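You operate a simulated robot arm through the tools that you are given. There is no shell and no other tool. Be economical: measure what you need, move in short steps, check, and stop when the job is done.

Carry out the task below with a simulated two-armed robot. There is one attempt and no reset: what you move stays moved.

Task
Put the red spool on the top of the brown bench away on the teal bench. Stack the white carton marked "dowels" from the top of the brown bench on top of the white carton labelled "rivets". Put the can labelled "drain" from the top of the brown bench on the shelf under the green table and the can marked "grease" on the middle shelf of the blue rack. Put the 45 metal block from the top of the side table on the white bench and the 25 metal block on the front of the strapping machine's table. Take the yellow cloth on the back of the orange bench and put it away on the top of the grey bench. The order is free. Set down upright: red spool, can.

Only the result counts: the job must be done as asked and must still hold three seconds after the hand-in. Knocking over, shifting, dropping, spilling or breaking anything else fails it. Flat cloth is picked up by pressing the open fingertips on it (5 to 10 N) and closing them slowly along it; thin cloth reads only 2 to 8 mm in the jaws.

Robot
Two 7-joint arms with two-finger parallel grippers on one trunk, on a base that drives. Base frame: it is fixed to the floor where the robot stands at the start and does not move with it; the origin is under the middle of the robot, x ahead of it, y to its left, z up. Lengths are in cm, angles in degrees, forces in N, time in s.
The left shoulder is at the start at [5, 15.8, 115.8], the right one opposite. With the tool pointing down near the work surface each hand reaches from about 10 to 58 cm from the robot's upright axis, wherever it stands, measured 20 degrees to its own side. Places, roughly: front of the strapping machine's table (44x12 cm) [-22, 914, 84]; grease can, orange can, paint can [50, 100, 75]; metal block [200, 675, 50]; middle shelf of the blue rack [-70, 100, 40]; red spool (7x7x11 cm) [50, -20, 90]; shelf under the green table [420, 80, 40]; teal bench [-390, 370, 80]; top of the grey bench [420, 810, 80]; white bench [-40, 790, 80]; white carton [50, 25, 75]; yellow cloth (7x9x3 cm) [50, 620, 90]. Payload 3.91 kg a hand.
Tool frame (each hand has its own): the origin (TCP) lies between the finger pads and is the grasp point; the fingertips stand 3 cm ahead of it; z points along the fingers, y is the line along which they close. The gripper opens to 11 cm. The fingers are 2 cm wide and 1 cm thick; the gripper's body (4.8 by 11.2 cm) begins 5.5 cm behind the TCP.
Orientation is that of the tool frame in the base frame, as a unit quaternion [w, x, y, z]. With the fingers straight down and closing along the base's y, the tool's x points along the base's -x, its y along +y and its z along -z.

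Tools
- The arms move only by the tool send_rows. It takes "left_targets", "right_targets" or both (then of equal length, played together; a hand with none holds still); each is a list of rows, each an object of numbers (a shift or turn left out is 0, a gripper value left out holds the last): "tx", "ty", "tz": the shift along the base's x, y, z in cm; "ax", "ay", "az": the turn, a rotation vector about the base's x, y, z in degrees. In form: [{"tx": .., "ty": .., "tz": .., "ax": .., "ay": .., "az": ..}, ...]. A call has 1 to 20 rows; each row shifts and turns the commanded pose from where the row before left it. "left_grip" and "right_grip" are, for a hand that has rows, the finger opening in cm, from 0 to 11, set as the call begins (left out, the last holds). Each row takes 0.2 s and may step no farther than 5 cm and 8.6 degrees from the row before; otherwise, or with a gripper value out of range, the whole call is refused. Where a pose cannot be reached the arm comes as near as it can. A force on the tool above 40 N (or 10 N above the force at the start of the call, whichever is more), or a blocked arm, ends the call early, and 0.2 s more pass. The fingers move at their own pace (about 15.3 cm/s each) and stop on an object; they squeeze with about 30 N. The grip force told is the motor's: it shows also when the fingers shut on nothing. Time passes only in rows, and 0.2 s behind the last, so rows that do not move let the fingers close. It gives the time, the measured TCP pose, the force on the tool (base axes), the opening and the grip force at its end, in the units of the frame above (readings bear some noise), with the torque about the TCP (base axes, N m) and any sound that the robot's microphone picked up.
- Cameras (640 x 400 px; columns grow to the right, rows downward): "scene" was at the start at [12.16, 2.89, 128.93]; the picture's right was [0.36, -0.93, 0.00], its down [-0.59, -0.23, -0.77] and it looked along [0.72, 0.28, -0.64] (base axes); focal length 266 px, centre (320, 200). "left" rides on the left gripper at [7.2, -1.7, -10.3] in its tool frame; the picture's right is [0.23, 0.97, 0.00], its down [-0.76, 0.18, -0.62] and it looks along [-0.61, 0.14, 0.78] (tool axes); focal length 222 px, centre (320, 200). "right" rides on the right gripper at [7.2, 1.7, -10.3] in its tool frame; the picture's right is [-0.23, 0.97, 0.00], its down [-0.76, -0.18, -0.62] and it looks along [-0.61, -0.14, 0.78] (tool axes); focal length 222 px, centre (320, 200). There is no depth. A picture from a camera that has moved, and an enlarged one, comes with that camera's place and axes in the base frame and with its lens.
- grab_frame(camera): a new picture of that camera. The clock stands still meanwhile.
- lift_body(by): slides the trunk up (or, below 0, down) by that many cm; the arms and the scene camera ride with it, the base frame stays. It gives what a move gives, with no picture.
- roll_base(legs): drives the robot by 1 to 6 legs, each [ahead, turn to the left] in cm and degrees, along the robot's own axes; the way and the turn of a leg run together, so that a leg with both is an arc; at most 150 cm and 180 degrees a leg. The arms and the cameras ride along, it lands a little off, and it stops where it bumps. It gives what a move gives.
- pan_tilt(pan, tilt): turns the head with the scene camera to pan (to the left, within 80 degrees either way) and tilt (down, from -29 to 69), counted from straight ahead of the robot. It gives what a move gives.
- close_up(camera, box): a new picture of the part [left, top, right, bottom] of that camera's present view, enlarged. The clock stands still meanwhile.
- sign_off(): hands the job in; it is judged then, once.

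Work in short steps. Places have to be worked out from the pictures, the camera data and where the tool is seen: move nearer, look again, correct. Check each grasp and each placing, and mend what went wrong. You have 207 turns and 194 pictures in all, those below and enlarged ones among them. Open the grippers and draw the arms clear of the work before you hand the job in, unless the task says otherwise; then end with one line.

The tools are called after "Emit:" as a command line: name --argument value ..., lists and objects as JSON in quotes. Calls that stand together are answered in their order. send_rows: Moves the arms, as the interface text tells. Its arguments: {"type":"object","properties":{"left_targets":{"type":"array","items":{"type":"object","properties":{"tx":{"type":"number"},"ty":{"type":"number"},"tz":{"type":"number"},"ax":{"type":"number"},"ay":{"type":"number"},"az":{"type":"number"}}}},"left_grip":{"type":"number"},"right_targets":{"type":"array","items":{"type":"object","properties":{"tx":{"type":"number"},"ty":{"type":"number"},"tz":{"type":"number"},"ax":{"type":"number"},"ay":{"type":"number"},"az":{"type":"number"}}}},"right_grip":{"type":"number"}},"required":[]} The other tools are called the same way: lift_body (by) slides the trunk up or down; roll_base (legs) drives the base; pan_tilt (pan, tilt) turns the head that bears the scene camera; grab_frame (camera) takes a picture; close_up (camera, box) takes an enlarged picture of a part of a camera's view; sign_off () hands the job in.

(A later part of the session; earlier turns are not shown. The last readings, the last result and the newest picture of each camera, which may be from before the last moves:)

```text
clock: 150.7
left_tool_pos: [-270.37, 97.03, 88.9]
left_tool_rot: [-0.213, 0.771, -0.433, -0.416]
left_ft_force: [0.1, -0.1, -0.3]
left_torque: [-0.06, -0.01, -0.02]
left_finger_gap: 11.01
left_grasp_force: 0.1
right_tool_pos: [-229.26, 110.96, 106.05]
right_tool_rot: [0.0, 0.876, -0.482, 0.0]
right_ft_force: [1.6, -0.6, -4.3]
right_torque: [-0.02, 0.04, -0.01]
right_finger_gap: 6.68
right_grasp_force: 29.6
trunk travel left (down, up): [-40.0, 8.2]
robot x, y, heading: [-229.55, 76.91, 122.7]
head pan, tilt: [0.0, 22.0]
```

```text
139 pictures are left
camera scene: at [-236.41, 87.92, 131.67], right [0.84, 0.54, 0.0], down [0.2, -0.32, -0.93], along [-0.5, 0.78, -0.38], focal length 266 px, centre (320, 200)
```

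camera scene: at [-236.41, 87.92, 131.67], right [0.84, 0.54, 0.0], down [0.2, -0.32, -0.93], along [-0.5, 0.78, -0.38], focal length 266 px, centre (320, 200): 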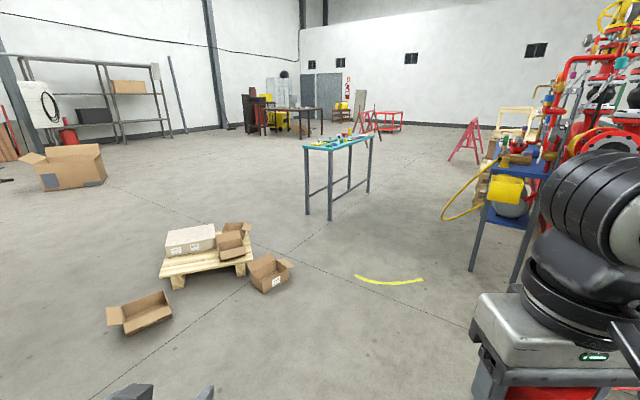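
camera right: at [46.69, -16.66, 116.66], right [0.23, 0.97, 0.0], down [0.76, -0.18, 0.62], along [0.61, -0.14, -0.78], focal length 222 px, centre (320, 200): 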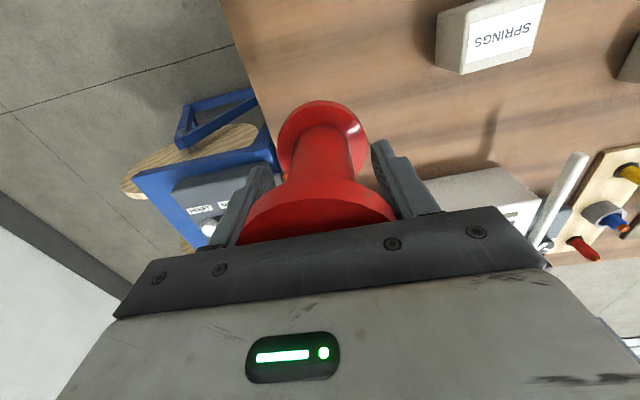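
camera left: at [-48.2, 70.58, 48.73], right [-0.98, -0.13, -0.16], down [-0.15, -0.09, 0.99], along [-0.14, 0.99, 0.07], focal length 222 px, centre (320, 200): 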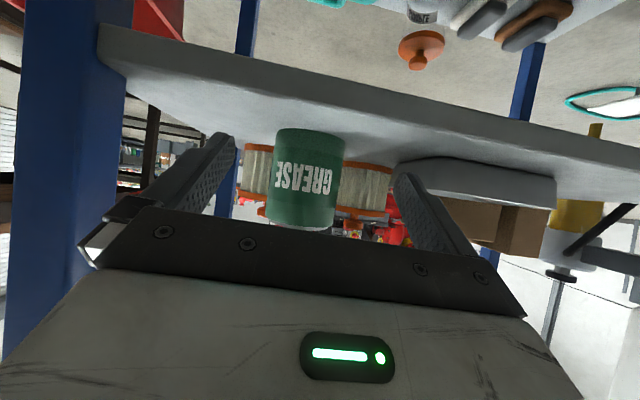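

The teal bench spans x≈-401…-367, y≈315…421. I drive to about (-325,345) and face it (heading 180).

Emit:
roll_base --legs '[[0, -13], [142, 0], [142, 0], [0, 70]]'

Emit:
pan_tilt --pan 0 --tilt 40

Emit:
grab_frame --camera "scene"

```text
clock: 168.2
left_tool_pos: [-366.22, 316.57, 88.99]
left_tool_rot: [0.013, 0.884, -0.009, -0.468]
left_ft_force: [0.4, 0.2, 0.3]
left_torque: [0.01, 0.01, 0.02]
left_finger_gap: 10.99
left_grasp_force: 0.1
right_tool_pos: [-355.63, 358.9, 106.18]
right_tool_rot: [0.0, 1.0, -0.004, 0.0]
right_ft_force: [0.1, -0.7, -4.0]
right_torque: [0.02, -0.03, 0.01]
right_finger_gap: 6.68
right_grasp_force: 29.8
trunk travel left (down, up): [-40.0, 8.2]
robot x, y, heading: [-327.0, 340.29, -180.0]
head pan, tilt: [0.0, 22.0]
```

```text
clock: 169.0
left_tool_pos: [-366.17, 316.58, 88.92]
left_tool_rot: [0.013, 0.884, -0.009, -0.467]
left_ft_force: [-0.1, 0.7, 0.8]
left_torque: [0.01, 0.03, -0.04]
left_finger_gap: 11.0
left_grasp_force: 0.1
right_tool_pos: [-355.81, 358.91, 106.0]
right_tool_rot: [0.0, 1.0, -0.004, -0.001]
right_ft_force: [0.2, 0.0, -4.3]
right_torque: [0.01, 0.0, 0.01]
right_finger_gap: 6.69
right_grasp_force: 30.2
trunk travel left (down, up): [-40.0, 8.2]
robot x, y, heading: [-326.72, 340.38, -179.8]
head pan, tilt: [0.0, 40.0]
```

```text
138 pictures are left
camera scene: at [-339.46, 340.05, 128.86], right [0.0, 1.0, 0.0], down [0.64, 0.0, -0.77], along [-0.77, 0.0, -0.64], focal length 266 px, centre (320, 200)
```

scene: 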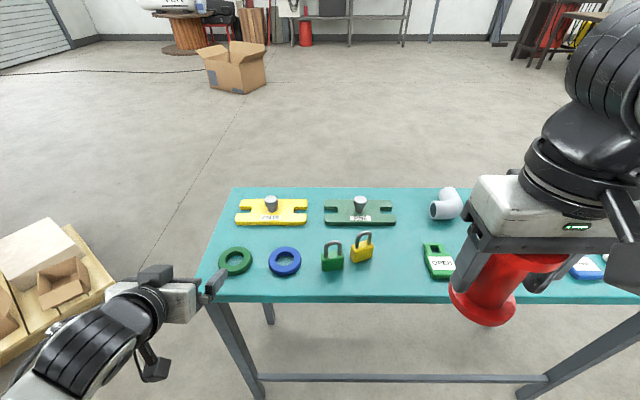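

I can see a free spot between the yellow padlock and the green box, but it's narrow; I look further right for a roomier place.

Emit:
pan_tilt --pan -40 --tilt 40

Emit:
grab_frame --camera "scene"

Emit:
grab_frame --camera "right"

```text
clock: 170.0
left_tool_pos: [-366.29, 316.69, 89.03]
left_tool_rot: [0.013, 0.883, -0.01, -0.468]
left_ft_force: [0.5, 0.4, 0.3]
left_torque: [0.0, 0.03, 0.01]
left_finger_gap: 11.01
left_grasp_force: 0.2
right_tool_pos: [-355.7, 358.88, 105.88]
right_tool_rot: [0.0, 1.0, -0.003, 0.0]
right_ft_force: [-0.1, -0.2, -4.5]
right_torque: [0.01, -0.05, 0.0]
right_finger_gap: 6.65
right_grasp_force: 29.9
trunk travel left (down, up): [-40.0, 8.2]
robot x, y, heading: [-327.36, 340.34, -179.8]
head pan, tilt: [-40.0, 40.0]
```

```text
137 pictures are left
camera scene: at [-337.48, 345.51, 128.86], right [0.64, 0.77, 0.0], down [0.49, -0.41, -0.77], along [-0.59, 0.49, -0.64], focal length 266 px, centre (320, 200)
```

scene: 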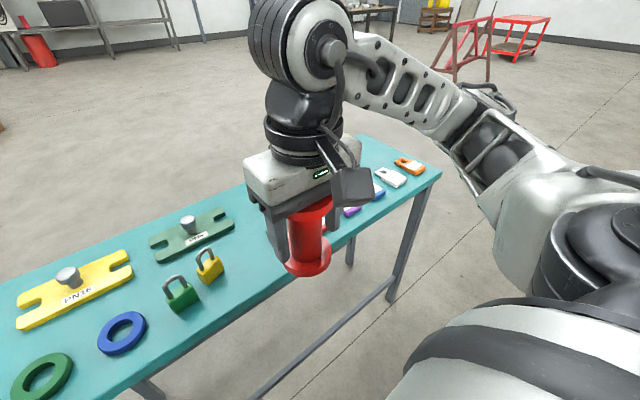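

```text
136 pictures are left
camera right: at [-348.39, 357.2, 116.49], right [-0.23, -0.97, 0.0], down [-0.76, 0.18, 0.62], along [-0.61, 0.15, -0.78], focal length 222 px, centre (320, 200)
```

right: 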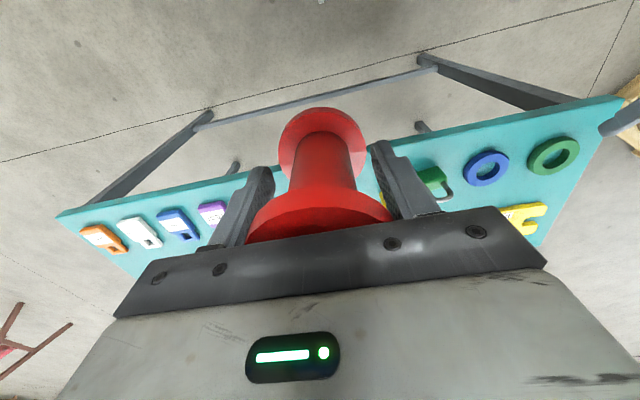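

I'll use the spot at (-373,357.8). Move above it first, then check.

Emit:
send_rows --right_targets '[{"tx": -4.3, "ty": -0.3}, {"tx": -4.3, "ty": -0.3}, {"tx": -4.3, "ty": -0.3}, {"tx": -4.4, "ty": -0.2}, {"tz": -4}, {"tz": -4}, {"tz": -4}, {}]'

Emit:
pan_tilt --pan -10 --tilt 45

Emit:
grab_frame --camera "scene"

Emit:
grab_frame --camera "right"

```text
clock: 171.8
left_tool_pos: [-366.13, 316.69, 89.01]
left_tool_rot: [0.012, 0.884, -0.01, -0.467]
left_ft_force: [-0.1, -1.1, 0.6]
left_torque: [0.01, -0.02, -0.01]
left_finger_gap: 10.99
left_grasp_force: 0.0
right_tool_pos: [-372.76, 357.52, 93.95]
right_tool_rot: [0.0, 1.0, -0.004, 0.0]
right_ft_force: [-0.6, 0.3, -4.9]
right_torque: [-0.01, -0.07, 0.03]
right_finger_gap: 6.71
right_grasp_force: 30.3
trunk travel left (down, up): [-40.0, 8.2]
robot x, y, heading: [-326.91, 340.39, -179.6]
head pan, tilt: [-40.0, 40.0]
```

```text
clock: 172.8
left_tool_pos: [-366.24, 316.62, 89.02]
left_tool_rot: [0.013, 0.884, -0.01, -0.468]
left_ft_force: [-0.1, 0.0, 0.0]
left_torque: [0.0, 0.01, 0.03]
left_finger_gap: 10.98
left_grasp_force: 0.1
right_tool_pos: [-372.76, 357.44, 94.04]
right_tool_rot: [0.0, 1.0, -0.004, 0.0]
right_ft_force: [-0.7, 0.0, -3.9]
right_torque: [-0.02, -0.01, -0.01]
right_finger_gap: 6.68
right_grasp_force: 29.6
trunk travel left (down, up): [-40.0, 8.2]
robot x, y, heading: [-326.92, 340.3, -179.9]
head pan, tilt: [-10.0, 45.0]
```

```text
135 pictures are left
camera scene: at [-338.98, 341.47, 128.13], right [0.17, 0.98, 0.0], down [0.7, -0.12, -0.71], along [-0.7, 0.12, -0.71], focal length 266 px, centre (320, 200)
```

scene: 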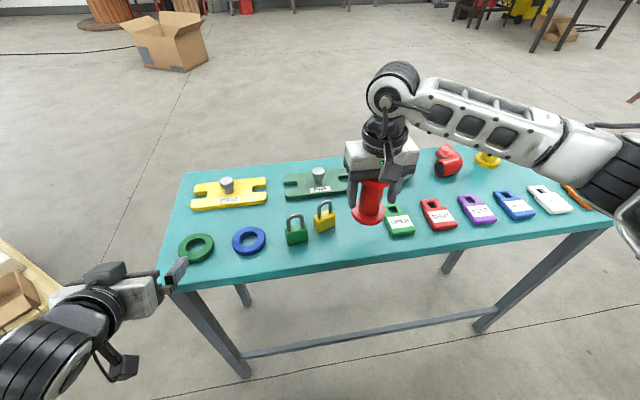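

```text
134 pictures are left
camera right: at [-365.5, 355.85, 104.54], right [-0.23, -0.97, 0.0], down [-0.76, 0.18, 0.62], along [-0.61, 0.15, -0.78], focal length 222 px, centre (320, 200)
```

right: 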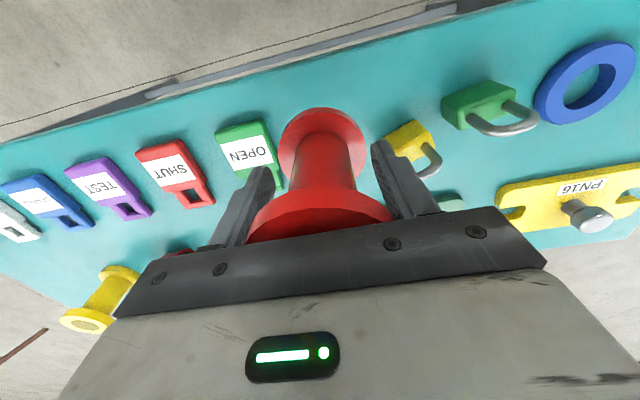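

The gap is y 351–362.7 at x=-373; the spool is centred. I lower to near contact.

Emit:
send_rows --right_targets '[{"tz": -3}, {"tz": -3}, {"tz": -0.8}, {"tz": -0.4}, {"tz": -0.4}, {"tz": -0.4}, {"tz": -0.4}, {}]'

Emit:
grab_frame --camera "right"

```text
clock: 174.6
left_tool_pos: [-366.08, 316.57, 89.03]
left_tool_rot: [0.013, 0.883, -0.009, -0.469]
left_ft_force: [0.1, 0.3, -1.3]
left_torque: [0.01, 0.04, 0.01]
left_finger_gap: 11.02
left_grasp_force: 0.0
right_tool_pos: [-373.05, 357.66, 85.99]
right_tool_rot: [0.0, 1.0, -0.004, -0.003]
right_ft_force: [3.3, 2.3, 24.5]
right_torque: [-0.04, 0.3, -0.05]
right_finger_gap: 6.73
right_grasp_force: 29.6
trunk travel left (down, up): [-40.0, 8.2]
robot x, y, heading: [-327.25, 340.36, -179.7]
head pan, tilt: [-10.0, 45.0]
```

```text
133 pictures are left
camera right: at [-365.66, 355.99, 96.39], right [-0.23, -0.97, 0.0], down [-0.76, 0.18, 0.63], along [-0.61, 0.14, -0.78], focal length 222 px, centre (320, 200)
```

right: 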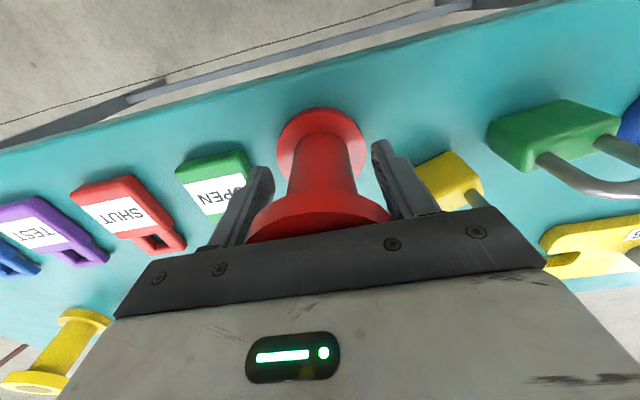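

Contact at the expected height. I relax 0.3 cm, open to 8 cm only, and lift straight up.

Emit:
send_rows --right_targets '[{"tz": 0.3}, {}]'

Emit:
send_rows --right_grip 7.9 --right_targets '[{}, {}, {}, {"tz": 1}, {"tz": 2}, {"tz": 4}, {"tz": 5}, {"tz": 5}, {"tx": 5}, {"tx": 5}]'

Emit:
grab_frame --camera "scene"

```text
clock: 175.2
left_tool_pos: [-366.23, 316.51, 88.92]
left_tool_rot: [0.012, 0.884, -0.01, -0.468]
left_ft_force: [0.2, -0.7, -0.4]
left_torque: [0.0, -0.01, 0.03]
left_finger_gap: 11.01
left_grasp_force: 0.1
right_tool_pos: [-372.99, 357.75, 85.8]
right_tool_rot: [-0.001, 1.0, -0.003, -0.001]
right_ft_force: [-3.2, 0.0, 13.1]
right_torque: [-0.14, 0.65, -0.01]
right_finger_gap: 6.67
right_grasp_force: 29.5
trunk travel left (down, up): [-40.0, 8.2]
robot x, y, heading: [-327.03, 340.35, -179.9]
head pan, tilt: [-10.0, 45.0]
```

```text
clock: 177.4
left_tool_pos: [-366.26, 316.58, 88.94]
left_tool_rot: [0.013, 0.884, -0.009, -0.468]
left_ft_force: [0.3, 0.1, -0.4]
left_torque: [0.01, -0.02, -0.02]
left_finger_gap: 11.0
left_grasp_force: 0.0
right_tool_pos: [-363.11, 357.75, 102.81]
right_tool_rot: [0.0, 1.0, -0.005, -0.001]
right_ft_force: [0.5, 0.2, 0.4]
right_torque: [0.02, 0.02, -0.03]
right_finger_gap: 7.91
right_grasp_force: 0.0
trunk travel left (down, up): [-40.0, 8.2]
robot x, y, heading: [-326.73, 340.17, -179.8]
head pan, tilt: [-10.0, 45.0]
```

```text
132 pictures are left
camera scene: at [-338.91, 341.45, 128.14], right [0.17, 0.99, 0.0], down [0.7, -0.12, -0.71], along [-0.7, 0.12, -0.71], focal length 266 px, centre (320, 200)
```

scene: 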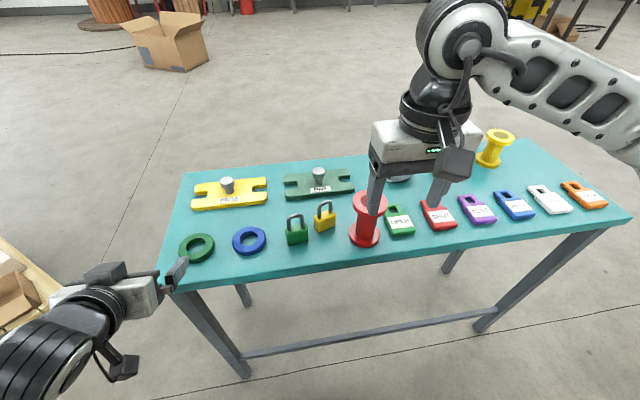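

Spool stands on the teal bench. I restore the left hand to straight-down, back off and look toward the north part of the hall.

Emit:
send_rows --left_targets '[{"tz": 2.3, "ay": -7.857}, {"tz": 2.3, "ay": -7.857}, {"tz": 2.3, "ay": -7.857}, {"tz": 2.3, "ay": -7.857}, {"tz": 2.3, "ay": -7.857}, {"tz": 2.3, "ay": -7.857}, {"tz": 2.3, "ay": -7.857}, {"tx": 3}, {"tx": 3}, {"tx": 3}]'

Emit:
roll_base --legs '[[-30, 0], [0, -135]]'

Emit:
pan_tilt --pan 0 --tilt 14

Emit:
grab_frame --camera "scene"

```text
clock: 179.6
left_tool_pos: [-357.25, 316.72, 105.21]
left_tool_rot: [0.007, 1.0, -0.014, -0.007]
left_ft_force: [-0.3, 0.3, -0.9]
left_torque: [0.04, -0.04, -0.01]
left_finger_gap: 10.99
left_grasp_force: 0.1
right_tool_pos: [-363.07, 357.73, 102.78]
right_tool_rot: [0.0, 1.0, -0.004, 0.0]
right_ft_force: [0.4, 0.0, 0.0]
right_torque: [-0.02, -0.03, 0.0]
right_finger_gap: 7.92
right_grasp_force: 0.1
trunk travel left (down, up): [-40.0, 8.2]
robot x, y, heading: [-326.84, 340.22, -180.0]
head pan, tilt: [-10.0, 45.0]
```

```text
clock: 187.3
left_tool_pos: [-290.73, 378.0, 105.23]
left_tool_rot: [0.004, -0.349, 0.937, 0.008]
left_ft_force: [0.7, -0.1, -0.3]
left_torque: [0.0, -0.03, 0.01]
left_finger_gap: 11.01
left_grasp_force: 0.1
right_tool_pos: [-258.8, 351.67, 102.86]
right_tool_rot: [0.0, -0.359, 0.933, 0.0]
right_ft_force: [0.1, -1.0, -0.2]
right_torque: [-0.04, 0.0, -0.02]
right_finger_gap: 7.88
right_grasp_force: 0.1
trunk travel left (down, up): [-40.0, 8.2]
robot x, y, heading: [-297.23, 340.19, 42.6]
head pan, tilt: [-10.0, 45.0]
```

```text
clock: 188.3
left_tool_pos: [-290.85, 378.07, 105.09]
left_tool_rot: [0.005, -0.349, 0.937, 0.009]
left_ft_force: [0.1, 0.7, 0.2]
left_torque: [-0.01, 0.0, 0.0]
left_finger_gap: 11.03
left_grasp_force: 0.1
right_tool_pos: [-258.84, 351.54, 102.82]
right_tool_rot: [0.0, -0.36, 0.933, -0.001]
right_ft_force: [-0.2, 0.0, 0.0]
right_torque: [-0.01, 0.01, -0.02]
right_finger_gap: 7.91
right_grasp_force: 0.1
trunk travel left (down, up): [-40.0, 8.2]
robot x, y, heading: [-297.24, 340.56, 42.7]
head pan, tilt: [0.0, 14.0]
```

```text
131 pictures are left
camera scene: at [-287.13, 349.12, 132.97], right [0.68, -0.74, 0.0], down [-0.18, -0.16, -0.97], along [0.71, 0.66, -0.24], focal length 266 px, centre (320, 200)
```

scene: 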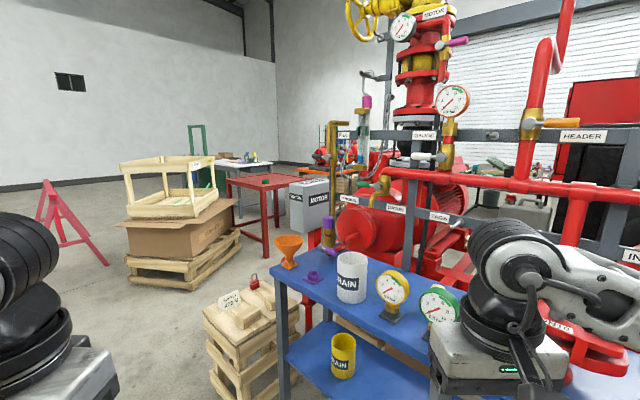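

The near NE is crowded (blue table, crates, pump skid). The white bench shows at the far back. I move north along the teal bench and look again for a passage.

Emit:
roll_base --legs '[[0, 47], [130, 0], [0, -55]]'

Emit:
grab_frame --camera "scene"

```text
clock: 199.3
left_tool_pos: [-290.3, 506.91, 105.02]
left_tool_rot: [0.004, -0.313, 0.95, 0.008]
left_ft_force: [-0.1, 0.8, 0.2]
left_torque: [0.02, -0.02, 0.0]
left_finger_gap: 11.02
left_grasp_force: 0.1
right_tool_pos: [-260.48, 478.26, 102.73]
right_tool_rot: [0.001, -0.325, 0.946, 0.0]
right_ft_force: [0.2, 0.5, 0.5]
right_torque: [0.01, 0.0, -0.03]
right_finger_gap: 7.87
right_grasp_force: 0.1
trunk travel left (down, up): [-40.0, 8.2]
robot x, y, heading: [-299.37, 469.91, 38.3]
head pan, tilt: [0.0, 14.0]
```

```text
130 pictures are left
camera scene: at [-288.76, 477.88, 132.98], right [0.62, -0.78, 0.0], down [-0.19, -0.15, -0.97], along [0.76, 0.6, -0.24], focal length 266 px, centre (320, 200)
```

scene: 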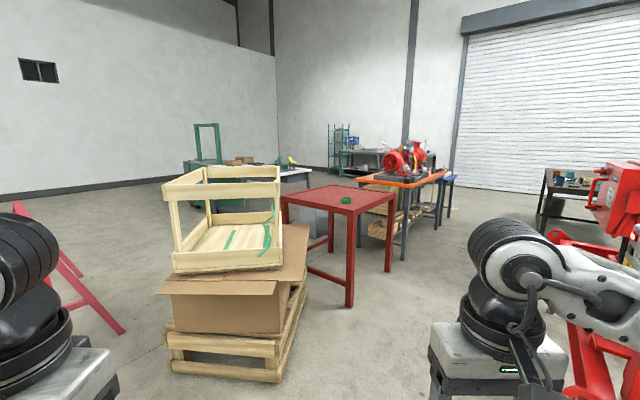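

A wide aisle runs east between the red/orange tables (front edges at y≈572) and the pump skid. I check the near right floor for the crate stack before driving.

Emit:
pan_tilt --pan -35 --tilt 40

Emit:
grab_frame --camera "scene"

```text
clock: 200.3
left_tool_pos: [-290.32, 506.9, 105.12]
left_tool_rot: [0.003, -0.314, 0.949, 0.008]
left_ft_force: [0.0, -0.2, 0.3]
left_torque: [-0.04, -0.03, 0.0]
left_finger_gap: 11.01
left_grasp_force: 0.0
right_tool_pos: [-260.32, 478.31, 102.87]
right_tool_rot: [0.0, -0.325, 0.946, 0.0]
right_ft_force: [0.0, -0.4, 0.2]
right_torque: [0.0, 0.01, 0.03]
right_finger_gap: 7.91
right_grasp_force: 0.0
trunk travel left (down, up): [-40.0, 8.2]
robot x, y, heading: [-299.28, 469.81, 38.2]
head pan, tilt: [-35.0, 40.0]
```

```text
129 pictures are left
camera scene: at [-287.6, 472.61, 128.86], right [0.06, -1.0, 0.0], down [-0.64, -0.04, -0.77], along [0.77, 0.05, -0.64], focal length 266 px, centre (320, 200)
```

scene: 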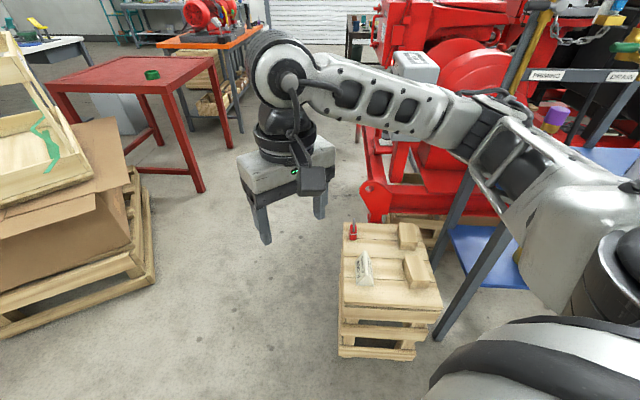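

The crate stack lies at y<468, the pallet at y>570, so y≈518 is clear. I drive east along it to x≈60 and look.

Emit:
roll_base --legs '[[80, 0], [0, -38], [150, 0], [140, 0]]'

Emit:
pan_tilt --pan 30 --tilt 25

Emit:
grab_frame --camera "scene"

```text
clock: 219.9
left_tool_pos: [80.06, 547.48, 105.12]
left_tool_rot: [0.007, 0.011, 1.0, 0.007]
left_ft_force: [0.1, 0.1, -0.5]
left_torque: [0.0, 0.03, 0.01]
left_finger_gap: 11.0
left_grasp_force: 0.1
right_tool_pos: [86.12, 506.51, 102.87]
right_tool_rot: [0.0, -0.001, 1.0, 0.0]
right_ft_force: [0.1, 0.4, 0.9]
right_torque: [0.0, -0.01, 0.01]
right_finger_gap: 7.9
right_grasp_force: 0.0
trunk travel left (down, up): [-40.0, 8.2]
robot x, y, heading: [49.86, 523.63, 0.4]
head pan, tilt: [-35.0, 40.0]
```

```text
clock: 221.3
left_tool_pos: [80.09, 547.48, 105.12]
left_tool_rot: [0.006, 0.01, 1.0, 0.007]
left_ft_force: [-1.2, -0.4, -0.1]
left_torque: [-0.04, -0.04, -0.02]
left_finger_gap: 11.0
left_grasp_force: 0.0
right_tool_pos: [86.08, 506.55, 102.82]
right_tool_rot: [0.0, -0.001, 1.0, -0.001]
right_ft_force: [-0.2, 0.6, -0.1]
right_torque: [0.02, 0.01, 0.0]
right_finger_gap: 7.91
right_grasp_force: 0.0
trunk travel left (down, up): [-40.0, 8.2]
robot x, y, heading: [50.24, 523.76, 0.5]
head pan, tilt: [30.0, 25.0]
```

```text
128 pictures are left
camera scene: at [62.11, 528.27, 131.19], right [0.51, -0.86, 0.0], down [-0.36, -0.21, -0.91], along [0.78, 0.46, -0.42], focal length 266 px, centre (320, 200)
```

scene: 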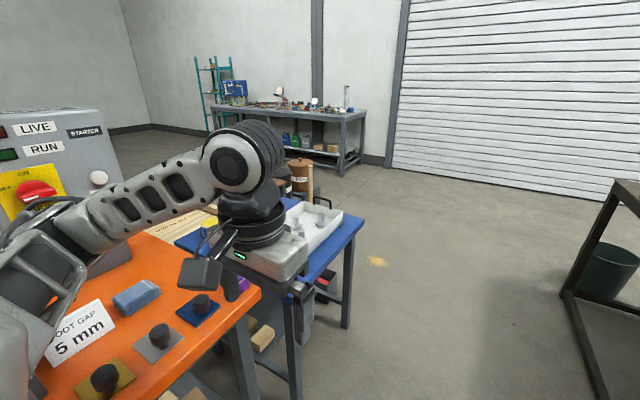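

The orange bench is at my left with a blue table east of it. I continue east to x≈215 and look back at the tables.

Emit:
lift_body --by 8

Emit:
roll_base --legs '[[150, -5], [15, 0], [0, 60]]'

Emit:
pan_tilt --pan 40 --tilt 25

Emit:
grab_frame --camera "scene"

```text
clock: 222.4
left_tool_pos: [79.99, 547.5, 113.09]
left_tool_rot: [0.006, 0.011, 1.0, 0.007]
left_ft_force: [0.1, -0.4, -0.6]
left_torque: [-0.01, 0.0, 0.01]
left_finger_gap: 11.0
left_grasp_force: 0.1
right_tool_pos: [86.15, 506.49, 110.83]
right_tool_rot: [0.001, -0.001, 1.0, 0.001]
right_ft_force: [-0.3, 0.0, -0.4]
right_torque: [0.0, -0.01, -0.01]
right_finger_gap: 7.91
right_grasp_force: 0.0
trunk travel left (down, up): [-48.0, 0.2]
robot x, y, heading: [49.81, 523.75, 0.4]
head pan, tilt: [30.0, 25.0]
```

```text
clock: 233.4
left_tool_pos: [212.68, 556.67, 113.19]
left_tool_rot: [0.002, -0.447, 0.894, 0.009]
left_ft_force: [0.8, -0.2, -0.9]
left_torque: [0.0, 0.01, -0.02]
left_finger_gap: 11.0
left_grasp_force: 0.0
right_tool_pos: [249.58, 537.84, 110.86]
right_tool_rot: [0.0, -0.458, 0.889, 0.0]
right_ft_force: [-0.1, 0.2, 0.9]
right_torque: [0.04, 0.01, -0.01]
right_finger_gap: 7.89
right_grasp_force: 0.1
trunk travel left (down, up): [-48.0, 0.2]
robot x, y, heading: [214.98, 518.76, 54.9]
head pan, tilt: [30.0, 25.0]
```

```text
clock: 234.1
left_tool_pos: [212.71, 556.74, 113.19]
left_tool_rot: [0.003, -0.448, 0.894, 0.009]
left_ft_force: [-0.2, 0.0, -0.2]
left_torque: [-0.04, 0.01, 0.0]
left_finger_gap: 10.98
left_grasp_force: 0.1
right_tool_pos: [249.62, 537.88, 110.77]
right_tool_rot: [0.0, -0.458, 0.889, 0.0]
right_ft_force: [-0.1, 0.3, 0.3]
right_torque: [0.01, 0.01, 0.01]
right_finger_gap: 7.9
right_grasp_force: 0.1
trunk travel left (down, up): [-48.0, 0.2]
robot x, y, heading: [214.92, 518.57, 55.2]
head pan, tilt: [40.0, 25.0]
```

```text
127 pictures are left
camera scene: at [216.3, 530.84, 139.19], right [1.0, 0.09, 0.0], down [0.04, -0.42, -0.91], along [-0.08, 0.9, -0.42], focal length 266 px, centre (320, 200)
```

scene: 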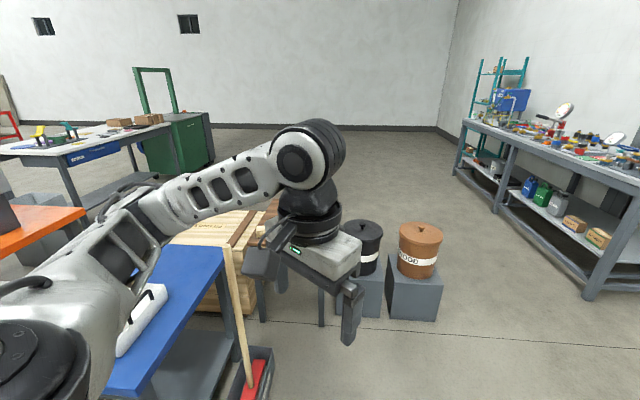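

I drive round the east side (x≈330) to look at the side table from there.

Emit:
roll_base --legs '[[0, -13], [150, 0], [0, 48], [50, 0]]'

Emit:
pan_tilt --pan 75 --tilt 30

Emit:
grab_frame --camera "scene"

```text
clock: 247.1
left_tool_pos: [304.71, 700.73, 113.12]
left_tool_rot: [0.0, -0.689, 0.725, 0.01]
left_ft_force: [0.3, -0.3, 0.5]
left_torque: [0.01, -0.03, 0.01]
left_finger_gap: 10.98
left_grasp_force: 0.0
right_tool_pos: [345.8, 705.7, 110.88]
right_tool_rot: [0.0, -0.697, 0.717, 0.0]
right_ft_force: [0.4, -0.4, 0.2]
right_torque: [-0.01, 0.01, -0.01]
right_finger_gap: 7.89
right_grasp_force: 0.1
trunk travel left (down, up): [-48.0, 0.2]
robot x, y, heading: [327.5, 670.48, 89.3]
head pan, tilt: [40.0, 25.0]
```

```text
clock: 248.1
left_tool_pos: [304.66, 700.88, 113.11]
left_tool_rot: [0.0, -0.689, 0.724, 0.01]
left_ft_force: [0.2, -0.8, 0.5]
left_torque: [-0.04, -0.01, 0.02]
left_finger_gap: 11.01
left_grasp_force: 0.0
right_tool_pos: [345.79, 705.53, 110.87]
right_tool_rot: [0.0, -0.697, 0.717, 0.0]
right_ft_force: [0.7, 0.3, 0.3]
right_torque: [0.01, -0.02, 0.0]
right_finger_gap: 7.9
right_grasp_force: 0.0
trunk travel left (down, up): [-48.0, 0.2]
robot x, y, heading: [327.7, 669.82, 88.9]
head pan, tilt: [75.0, 30.0]
```

```text
126 pictures are left
camera scene: at [319.13, 676.42, 138.4], right [0.28, 0.96, 0.0], down [0.48, -0.14, -0.87], along [-0.83, 0.24, -0.5], focal length 266 px, centre (320, 200)
```

scene: 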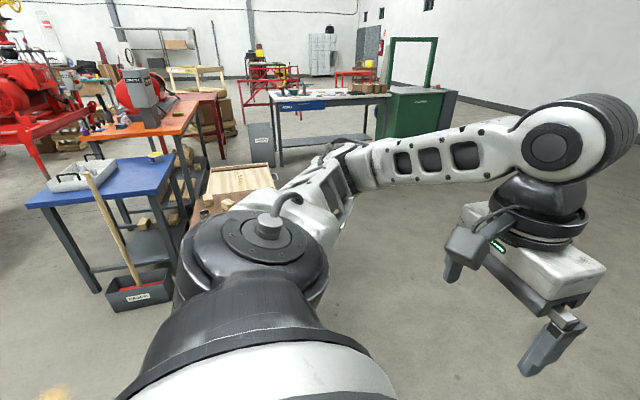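

I turn to face west to see the side table without the arm in the way.

Emit:
roll_base --legs '[[0, 85]]'

Emit:
pan_tilt --pan 0 --tilt 30

Emit:
grab_frame --camera "scene"

```text
clock: 252.1
left_tool_pos: [294.38, 650.92, 113.12]
left_tool_rot: [0.007, 0.996, -0.084, -0.007]
left_ft_force: [0.0, -0.2, -0.1]
left_torque: [-0.01, -0.02, 0.03]
left_finger_gap: 11.0
left_grasp_force: 0.1
right_tool_pos: [294.24, 692.37, 110.71]
right_tool_rot: [0.0, 0.997, -0.072, 0.0]
right_ft_force: [-0.6, -0.1, 0.1]
right_torque: [-0.02, -0.02, 0.03]
right_finger_gap: 7.9
right_grasp_force: 0.0
trunk travel left (down, up): [-48.0, 0.2]
robot x, y, heading: [327.52, 670.24, 172.1]
head pan, tilt: [75.0, 30.0]
```

```text
clock: 253.6
left_tool_pos: [294.48, 651.04, 113.14]
left_tool_rot: [0.006, 0.996, -0.085, -0.007]
left_ft_force: [1.1, -0.2, 0.5]
left_torque: [0.0, -0.02, 0.01]
left_finger_gap: 10.98
left_grasp_force: 0.1
right_tool_pos: [294.4, 692.38, 110.92]
right_tool_rot: [0.0, 0.997, -0.072, 0.001]
right_ft_force: [-0.2, 0.7, 0.3]
right_torque: [-0.02, 0.0, -0.01]
right_finger_gap: 7.89
right_grasp_force: 0.2
trunk travel left (down, up): [-48.0, 0.2]
robot x, y, heading: [327.69, 670.03, 172.2]
head pan, tilt: [0.0, 30.0]
```

```text
125 pictures are left
camera scene: at [314.81, 671.67, 138.4], right [0.14, 0.99, 0.0], down [0.5, -0.07, -0.87], along [-0.86, 0.12, -0.5], focal length 266 px, centre (320, 200)
```

scene: 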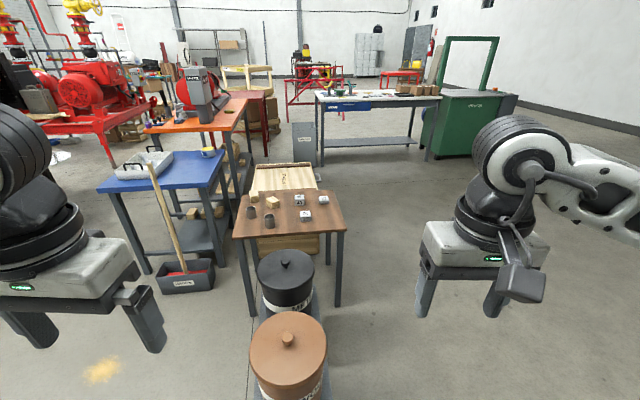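

There is the brown side table with small blocks. I zoom in.

Emit:
close_up --camera "scene" --box '[220, 170, 360, 260]'

Emit:
close_up --camera "scene" --box '[130, 60, 300, 170]'

Emit:
close_up --camera "scene" --box '[300, 60, 520, 180]'

```text
4.44 times, centred on (290, 215) of scene
camera zoom: at [314.81, 671.67, 138.4], right [0.14, 0.99, 0.0], down [0.5, -0.07, -0.87], along [-0.86, 0.12, -0.5], focal length 1184 px, centre (453, 133)
```

zoom: 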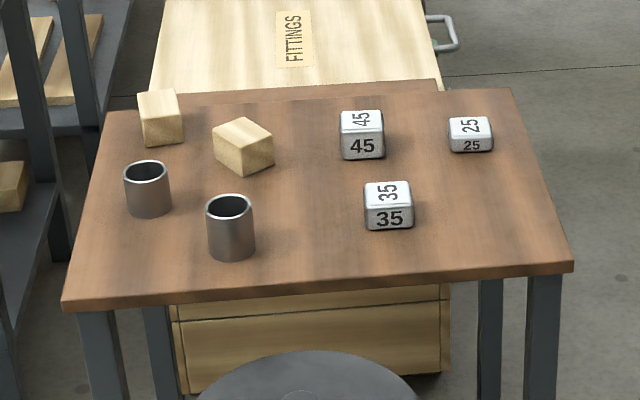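

```text
3.64 times, centred on (215, 115) of scene
camera zoom: at [314.81, 671.67, 138.4], right [0.14, 0.99, 0.0], down [0.5, -0.07, -0.87], along [-0.86, 0.12, -0.5], focal length 969 px, centre (702, 509)
```

zoom: 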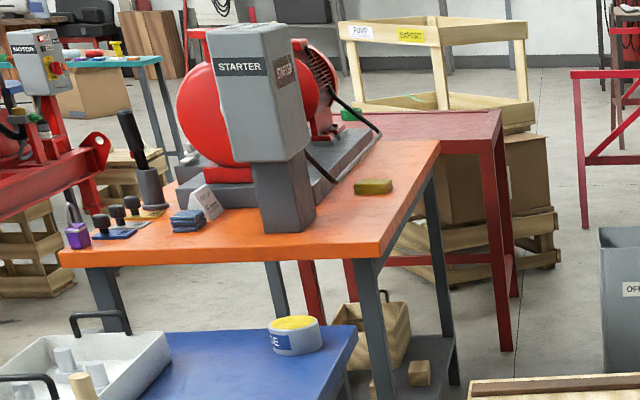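

```text
2.91 times, centred on (410, 120) of scene
camera zoom: at [314.81, 671.67, 138.4], right [0.14, 0.99, 0.0], down [0.5, -0.07, -0.87], along [-0.86, 0.12, -0.5], focal length 775 px, centre (58, 433)
```

zoom: 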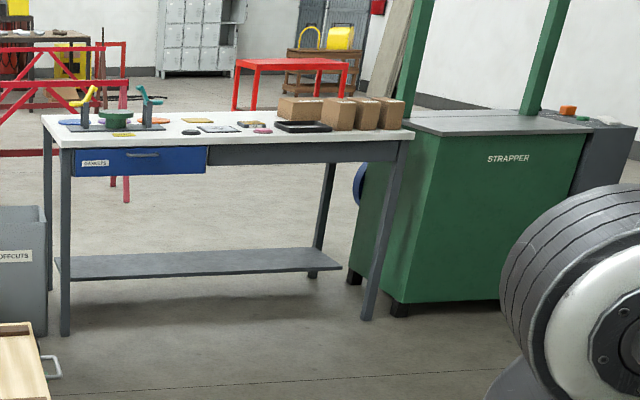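

Found: 45 block ≈(182.6,678), 25 block ≈(182.8,692) on the side table (x 165–208, y 644–700, z≈58). I'll approach from the free north side: drive to (185,745) and face south.

Emit:
roll_base --legs '[[0, -56], [84, 0], [0, 64], [104, 0], [0, 90]]'

Emit:
pan_tilt --pan 0 --tilt 50

Emit:
grab_frame --camera "scene"

```text
clock: 272.1
left_tool_pos: [211.67, 707.37, 113.07]
left_tool_rot: [0.01, 0.683, 0.73, 0.0]
left_ft_force: [-0.2, -0.1, 0.0]
left_torque: [0.03, 0.01, -0.01]
left_finger_gap: 11.0
left_grasp_force: 0.1
right_tool_pos: [171.26, 697.68, 110.78]
right_tool_rot: [0.0, 0.675, 0.738, 0.0]
right_ft_force: [-0.4, 0.4, -0.2]
right_torque: [-0.02, -0.02, 0.02]
right_finger_gap: 7.89
right_grasp_force: 0.0
trunk travel left (down, up): [-48.0, 0.2]
robot x, y, heading: [185.65, 735.2, -84.2]
head pan, tilt: [0.0, 30.0]
```

```text
clock: 272.9
left_tool_pos: [211.5, 707.37, 113.13]
left_tool_rot: [0.011, 0.683, 0.73, 0.0]
left_ft_force: [0.0, 0.7, -0.7]
left_torque: [0.03, -0.02, -0.01]
left_finger_gap: 11.01
left_grasp_force: 0.0
right_tool_pos: [171.19, 697.7, 110.79]
right_tool_rot: [-0.001, 0.675, 0.738, 0.0]
right_ft_force: [0.3, -0.4, 0.3]
right_torque: [0.02, 0.0, 0.03]
right_finger_gap: 7.93
right_grasp_force: 0.2
trunk travel left (down, up): [-48.0, 0.2]
robot x, y, heading: [185.46, 735.16, -84.5]
head pan, tilt: [0.0, 50.0]
```

```text
121 pictures are left
camera scene: at [186.63, 723.37, 135.45], right [-1.0, -0.1, 0.0], down [-0.07, 0.76, -0.64], along [0.06, -0.64, -0.77], focal length 266 px, centre (320, 200)
```

scene: 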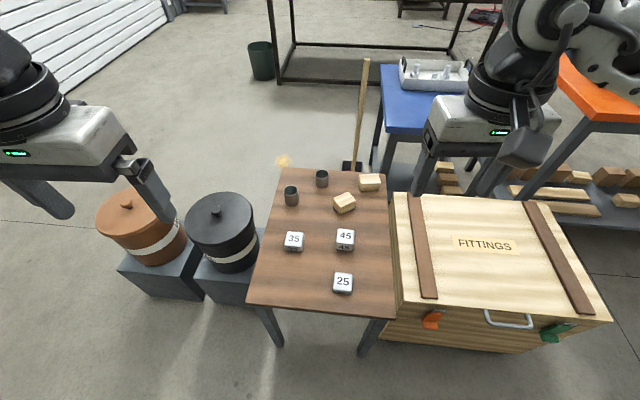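

Clear view from the north. I square up, move 7 cm closer and lower the trunk 28 cm, then look again.

Emit:
roll_base --legs '[[0, -5.5], [7, 0]]'

Emit:
lift_body --by -28

Emit:
grab_frame --camera "scene"

Emit:
grab_frame --camera "right"

```text
clock: 274.4
left_tool_pos: [208.61, 697.96, 113.14]
left_tool_rot: [0.01, 0.718, 0.696, 0.001]
left_ft_force: [-0.1, 0.5, 0.5]
left_torque: [0.05, 0.01, 0.0]
left_finger_gap: 10.99
left_grasp_force: 0.1
right_tool_pos: [167.62, 692.26, 110.75]
right_tool_rot: [0.0, 0.71, 0.705, 0.001]
right_ft_force: [-0.6, 0.3, 0.2]
right_torque: [-0.01, 0.0, 0.01]
right_finger_gap: 7.87
right_grasp_force: 0.1
trunk travel left (down, up): [-48.0, 0.2]
robot x, y, heading: [185.58, 728.45, -90.0]
head pan, tilt: [0.0, 50.0]
```

```text
clock: 277.3
left_tool_pos: [208.89, 698.14, 85.21]
left_tool_rot: [0.009, 0.718, 0.696, -0.001]
left_ft_force: [-0.1, 0.5, -0.4]
left_torque: [0.01, -0.01, 0.0]
left_finger_gap: 10.98
left_grasp_force: 0.1
right_tool_pos: [167.57, 692.54, 82.73]
right_tool_rot: [0.0, 0.71, 0.705, 0.0]
right_ft_force: [-1.0, 0.1, 0.7]
right_torque: [0.02, 0.02, 0.0]
right_finger_gap: 7.89
right_grasp_force: 0.1
trunk travel left (down, up): [-20.0, 28.2]
robot x, y, heading: [185.29, 728.39, -90.5]
head pan, tilt: [0.0, 50.0]
```

```text
120 pictures are left
camera scene: at [185.48, 716.49, 107.45], right [-1.0, 0.0, 0.0], down [0.0, 0.77, -0.64], along [0.0, -0.64, -0.77], focal length 266 px, centre (320, 200)
```

scene: 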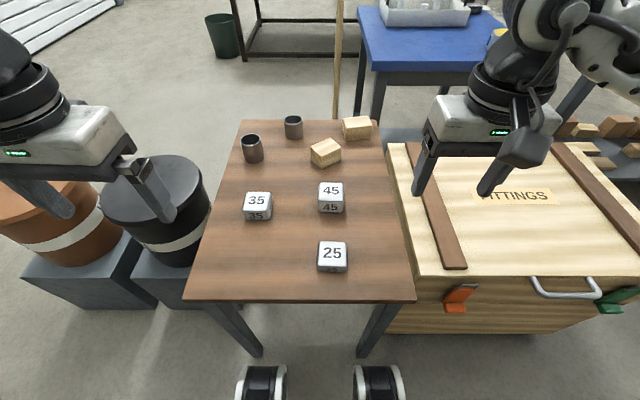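

```text
119 pictures are left
camera right: at [169.49, 699.72, 93.29], right [0.97, -0.23, 0.0], down [-0.18, -0.76, 0.62], along [-0.15, -0.61, -0.78], focal length 222 px, centre (320, 200)
```

right: 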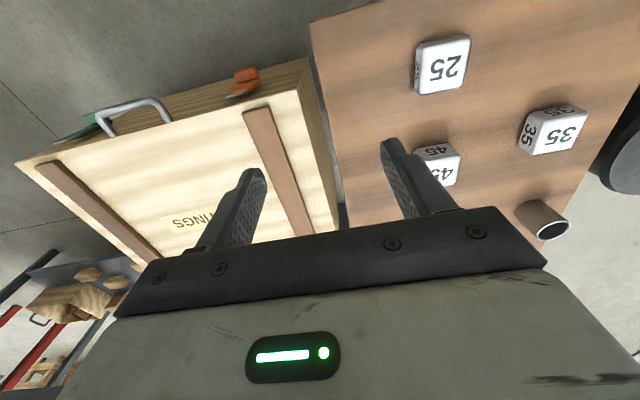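

Blocks' tops are near z 62–64. I bring the right hand over the 45 block (≈(183,677)) and look.

Emit:
send_rows --right_grip 9 --right_targets '[{"tx": 3.8, "ty": -3.8}, {"tx": 3.8, "ty": -3.8}, {"tx": 3.8, "ty": -3.8}, {"tx": 4, "ty": -4}, {}]'

Emit:
grab_frame --camera "right"

Emit:
grab_frame --camera "scene"

```text
refused: row 1 steps farther than a row can; nothing moved
```

```text
118 pictures are left
camera right: at [169.49, 699.72, 93.29], right [0.97, -0.23, 0.0], down [-0.18, -0.76, 0.62], along [-0.15, -0.61, -0.78], focal length 222 px, centre (320, 200)
```

right: 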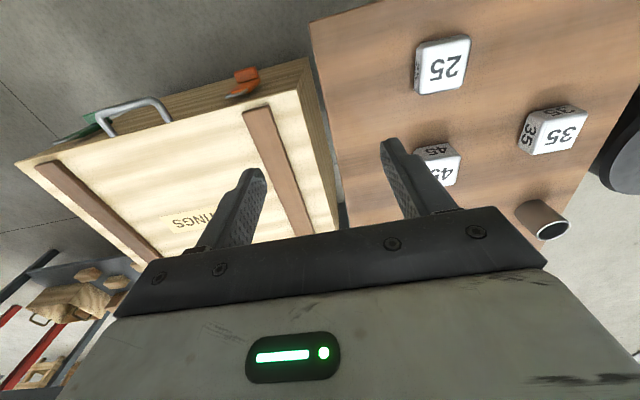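

```text
117 pictures are left
camera scene: at [185.48, 716.49, 107.45], right [-1.0, 0.0, 0.0], down [0.0, 0.77, -0.64], along [0.0, -0.64, -0.77], focal length 266 px, centre (320, 200)
```

scene: 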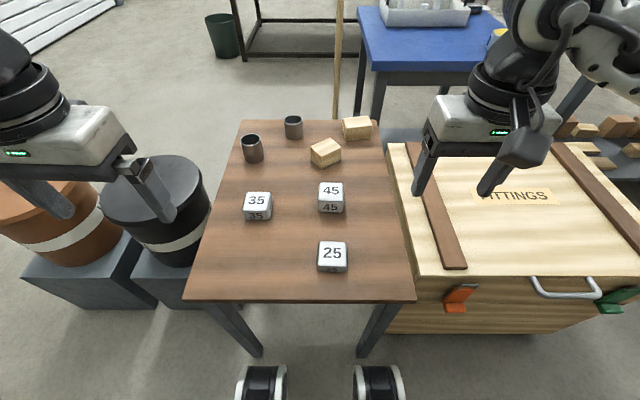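

Step too long; I split the move into smaller rows.

Emit:
send_rows --right_grip 9 --right_targets '[{"tx": 3, "ty": -3}, {"tx": 3, "ty": -3}, {"tx": 3, "ty": -3}, {"tx": 3, "ty": -3}, {"tx": 3.4, "ty": -3}, {}]'

Emit:
grab_frame --camera "right"

```text
clock: 278.7
left_tool_pos: [208.77, 698.2, 85.12]
left_tool_rot: [0.011, 0.718, 0.696, 0.0]
left_ft_force: [-0.9, 0.4, -0.2]
left_torque: [0.03, 0.05, 0.01]
left_finger_gap: 11.02
left_grasp_force: 0.1
right_tool_pos: [183.19, 677.26, 83.13]
right_tool_rot: [0.0, 0.709, 0.705, 0.001]
right_ft_force: [0.6, -0.3, -0.6]
right_torque: [0.02, 0.02, 0.0]
right_finger_gap: 8.99
right_grasp_force: 0.1
trunk travel left (down, up): [-20.0, 28.2]
robot x, y, heading: [185.37, 728.26, -90.1]
head pan, tilt: [0.0, 50.0]
```

```text
116 pictures are left
camera right: at [185.02, 684.53, 93.49], right [0.97, -0.23, 0.0], down [-0.18, -0.76, 0.62], along [-0.15, -0.61, -0.78], focal length 222 px, centre (320, 200)
```

right: 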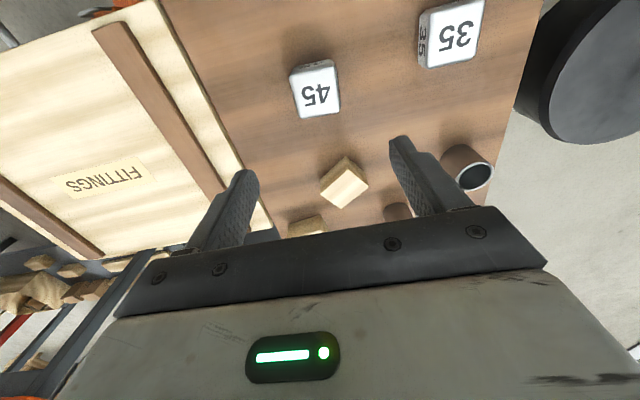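

45's top centre ≈(183.1,678.4,65.5). I descend with the fingers straddling it.

Emit:
send_rows --right_targets '[{"ty": 1.1, "tz": -4}, {"tz": -4.5}, {"tz": -4.5}, {"tz": -3.5}, {"tz": -1}, {"tz": -0.5}, {"tz": -0.5}, {}]'

Emit:
grab_frame --camera "right"

```text
clock: 280.5
left_tool_pos: [208.65, 698.11, 85.18]
left_tool_rot: [0.01, 0.719, 0.695, 0.001]
left_ft_force: [0.3, 0.1, -1.1]
left_torque: [0.01, 0.02, 0.0]
left_finger_gap: 10.99
left_grasp_force: 0.0
right_tool_pos: [183.06, 678.45, 64.22]
right_tool_rot: [0.0, 0.71, 0.704, 0.0]
right_ft_force: [0.0, 0.2, 0.1]
right_torque: [-0.01, 0.02, -0.02]
right_finger_gap: 9.04
right_grasp_force: 0.0
trunk travel left (down, up): [-20.0, 28.2]
robot x, y, heading: [185.24, 728.47, -89.9]
head pan, tilt: [0.0, 50.0]
```

```text
115 pictures are left
camera right: at [184.85, 685.84, 74.75], right [0.97, -0.23, 0.0], down [-0.18, -0.76, 0.62], along [-0.15, -0.61, -0.78], focal length 222 px, centre (320, 200)
```

right: 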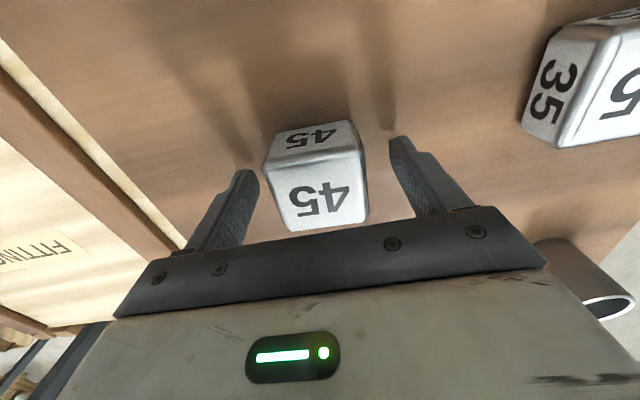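

The block is centred between the fingers. I close and lift.

Emit:
send_rows --right_grip 0 --right_targets '[{}, {}, {}, {}]'

Emit:
send_rows --right_targets '[{"tz": 1}, {"tz": 4}, {"tz": 5}, {"tz": 5}, {"tz": 4, "tx": -3}, {"tx": -4}, {"tx": -5}, {"tx": -5}, {"tx": -4}]'

Emit:
grab_frame --camera "right"

```text
clock: 281.5
left_tool_pos: [208.74, 698.1, 85.15]
left_tool_rot: [0.01, 0.718, 0.696, -0.001]
left_ft_force: [1.0, -0.1, 0.0]
left_torque: [-0.03, 0.02, 0.0]
left_finger_gap: 11.0
left_grasp_force: 0.0
right_tool_pos: [183.01, 678.64, 64.22]
right_tool_rot: [0.0, 0.71, 0.704, 0.0]
right_ft_force: [-1.0, -0.6, 0.1]
right_torque: [0.0, -0.02, 0.01]
right_finger_gap: 5.62
right_grasp_force: 30.1
trunk travel left (down, up): [-20.0, 28.2]
robot x, y, heading: [185.18, 728.67, -90.0]
head pan, tilt: [0.0, 50.0]
```

```text
clock: 283.5
left_tool_pos: [208.69, 698.08, 85.24]
left_tool_rot: [0.009, 0.718, 0.696, 0.0]
left_ft_force: [0.9, -0.2, 0.0]
left_torque: [0.02, -0.01, -0.03]
left_finger_gap: 11.02
left_grasp_force: 0.0
right_tool_pos: [161.84, 678.49, 83.19]
right_tool_rot: [0.0, 0.71, 0.704, 0.0]
right_ft_force: [-0.1, -0.2, -3.7]
right_torque: [0.04, -0.03, 0.01]
right_finger_gap: 5.6
right_grasp_force: 29.5
trunk travel left (down, up): [-20.0, 28.2]
robot x, y, heading: [185.25, 728.41, -90.0]
head pan, tilt: [0.0, 50.0]
```

```text
114 pictures are left
camera right: at [163.56, 685.74, 93.73], right [0.97, -0.23, 0.0], down [-0.18, -0.76, 0.62], along [-0.15, -0.61, -0.78], focal length 222 px, centre (320, 200)
```

right: 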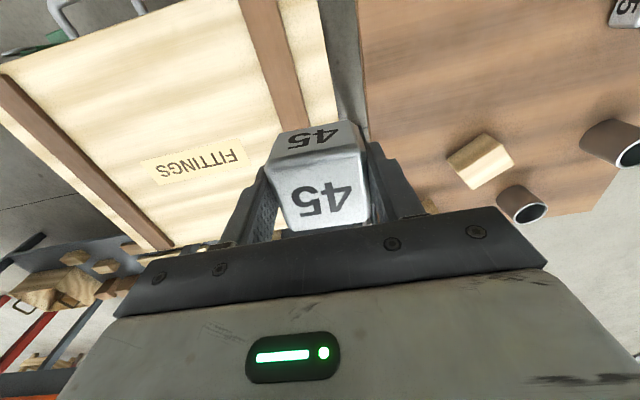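

45 is held (gap 5.6). Now the left hand goes over the 25 block.

Emit:
send_rows --left_grip 9 --left_targets '[{"tx": -4.3, "ty": -1}, {"tx": -4.3, "ty": -1}, {"tx": -4.3, "ty": -1}, {"tx": -4.3, "ty": -1}, {"tx": -4.3, "ty": -1}, {"tx": -4.2, "ty": -1.3}, {}]'

Emit:
grab_frame --camera "left"

```text
clock: 285.1
left_tool_pos: [183.14, 691.76, 85.27]
left_tool_rot: [0.01, 0.717, 0.697, 0.0]
left_ft_force: [-1.0, 0.0, -0.4]
left_torque: [0.01, 0.02, -0.01]
left_finger_gap: 9.0
left_grasp_force: 0.1
right_tool_pos: [161.76, 678.36, 83.25]
right_tool_rot: [0.0, 0.71, 0.705, 0.0]
right_ft_force: [0.4, 0.2, -2.9]
right_torque: [-0.01, -0.01, 0.03]
right_finger_gap: 5.63
right_grasp_force: 30.0
trunk travel left (down, up): [-20.0, 28.2]
robot x, y, heading: [185.37, 728.31, -90.2]
head pan, tilt: [0.0, 50.0]
```

```text
113 pictures are left
camera left: at [181.64, 699.2, 95.4], right [0.98, 0.2, 0.01], down [0.15, -0.76, 0.64], along [0.13, -0.62, -0.77], focal length 222 px, centre (320, 200)
```

left: 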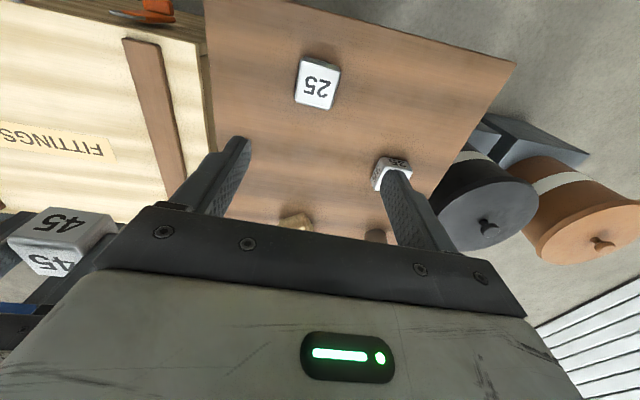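

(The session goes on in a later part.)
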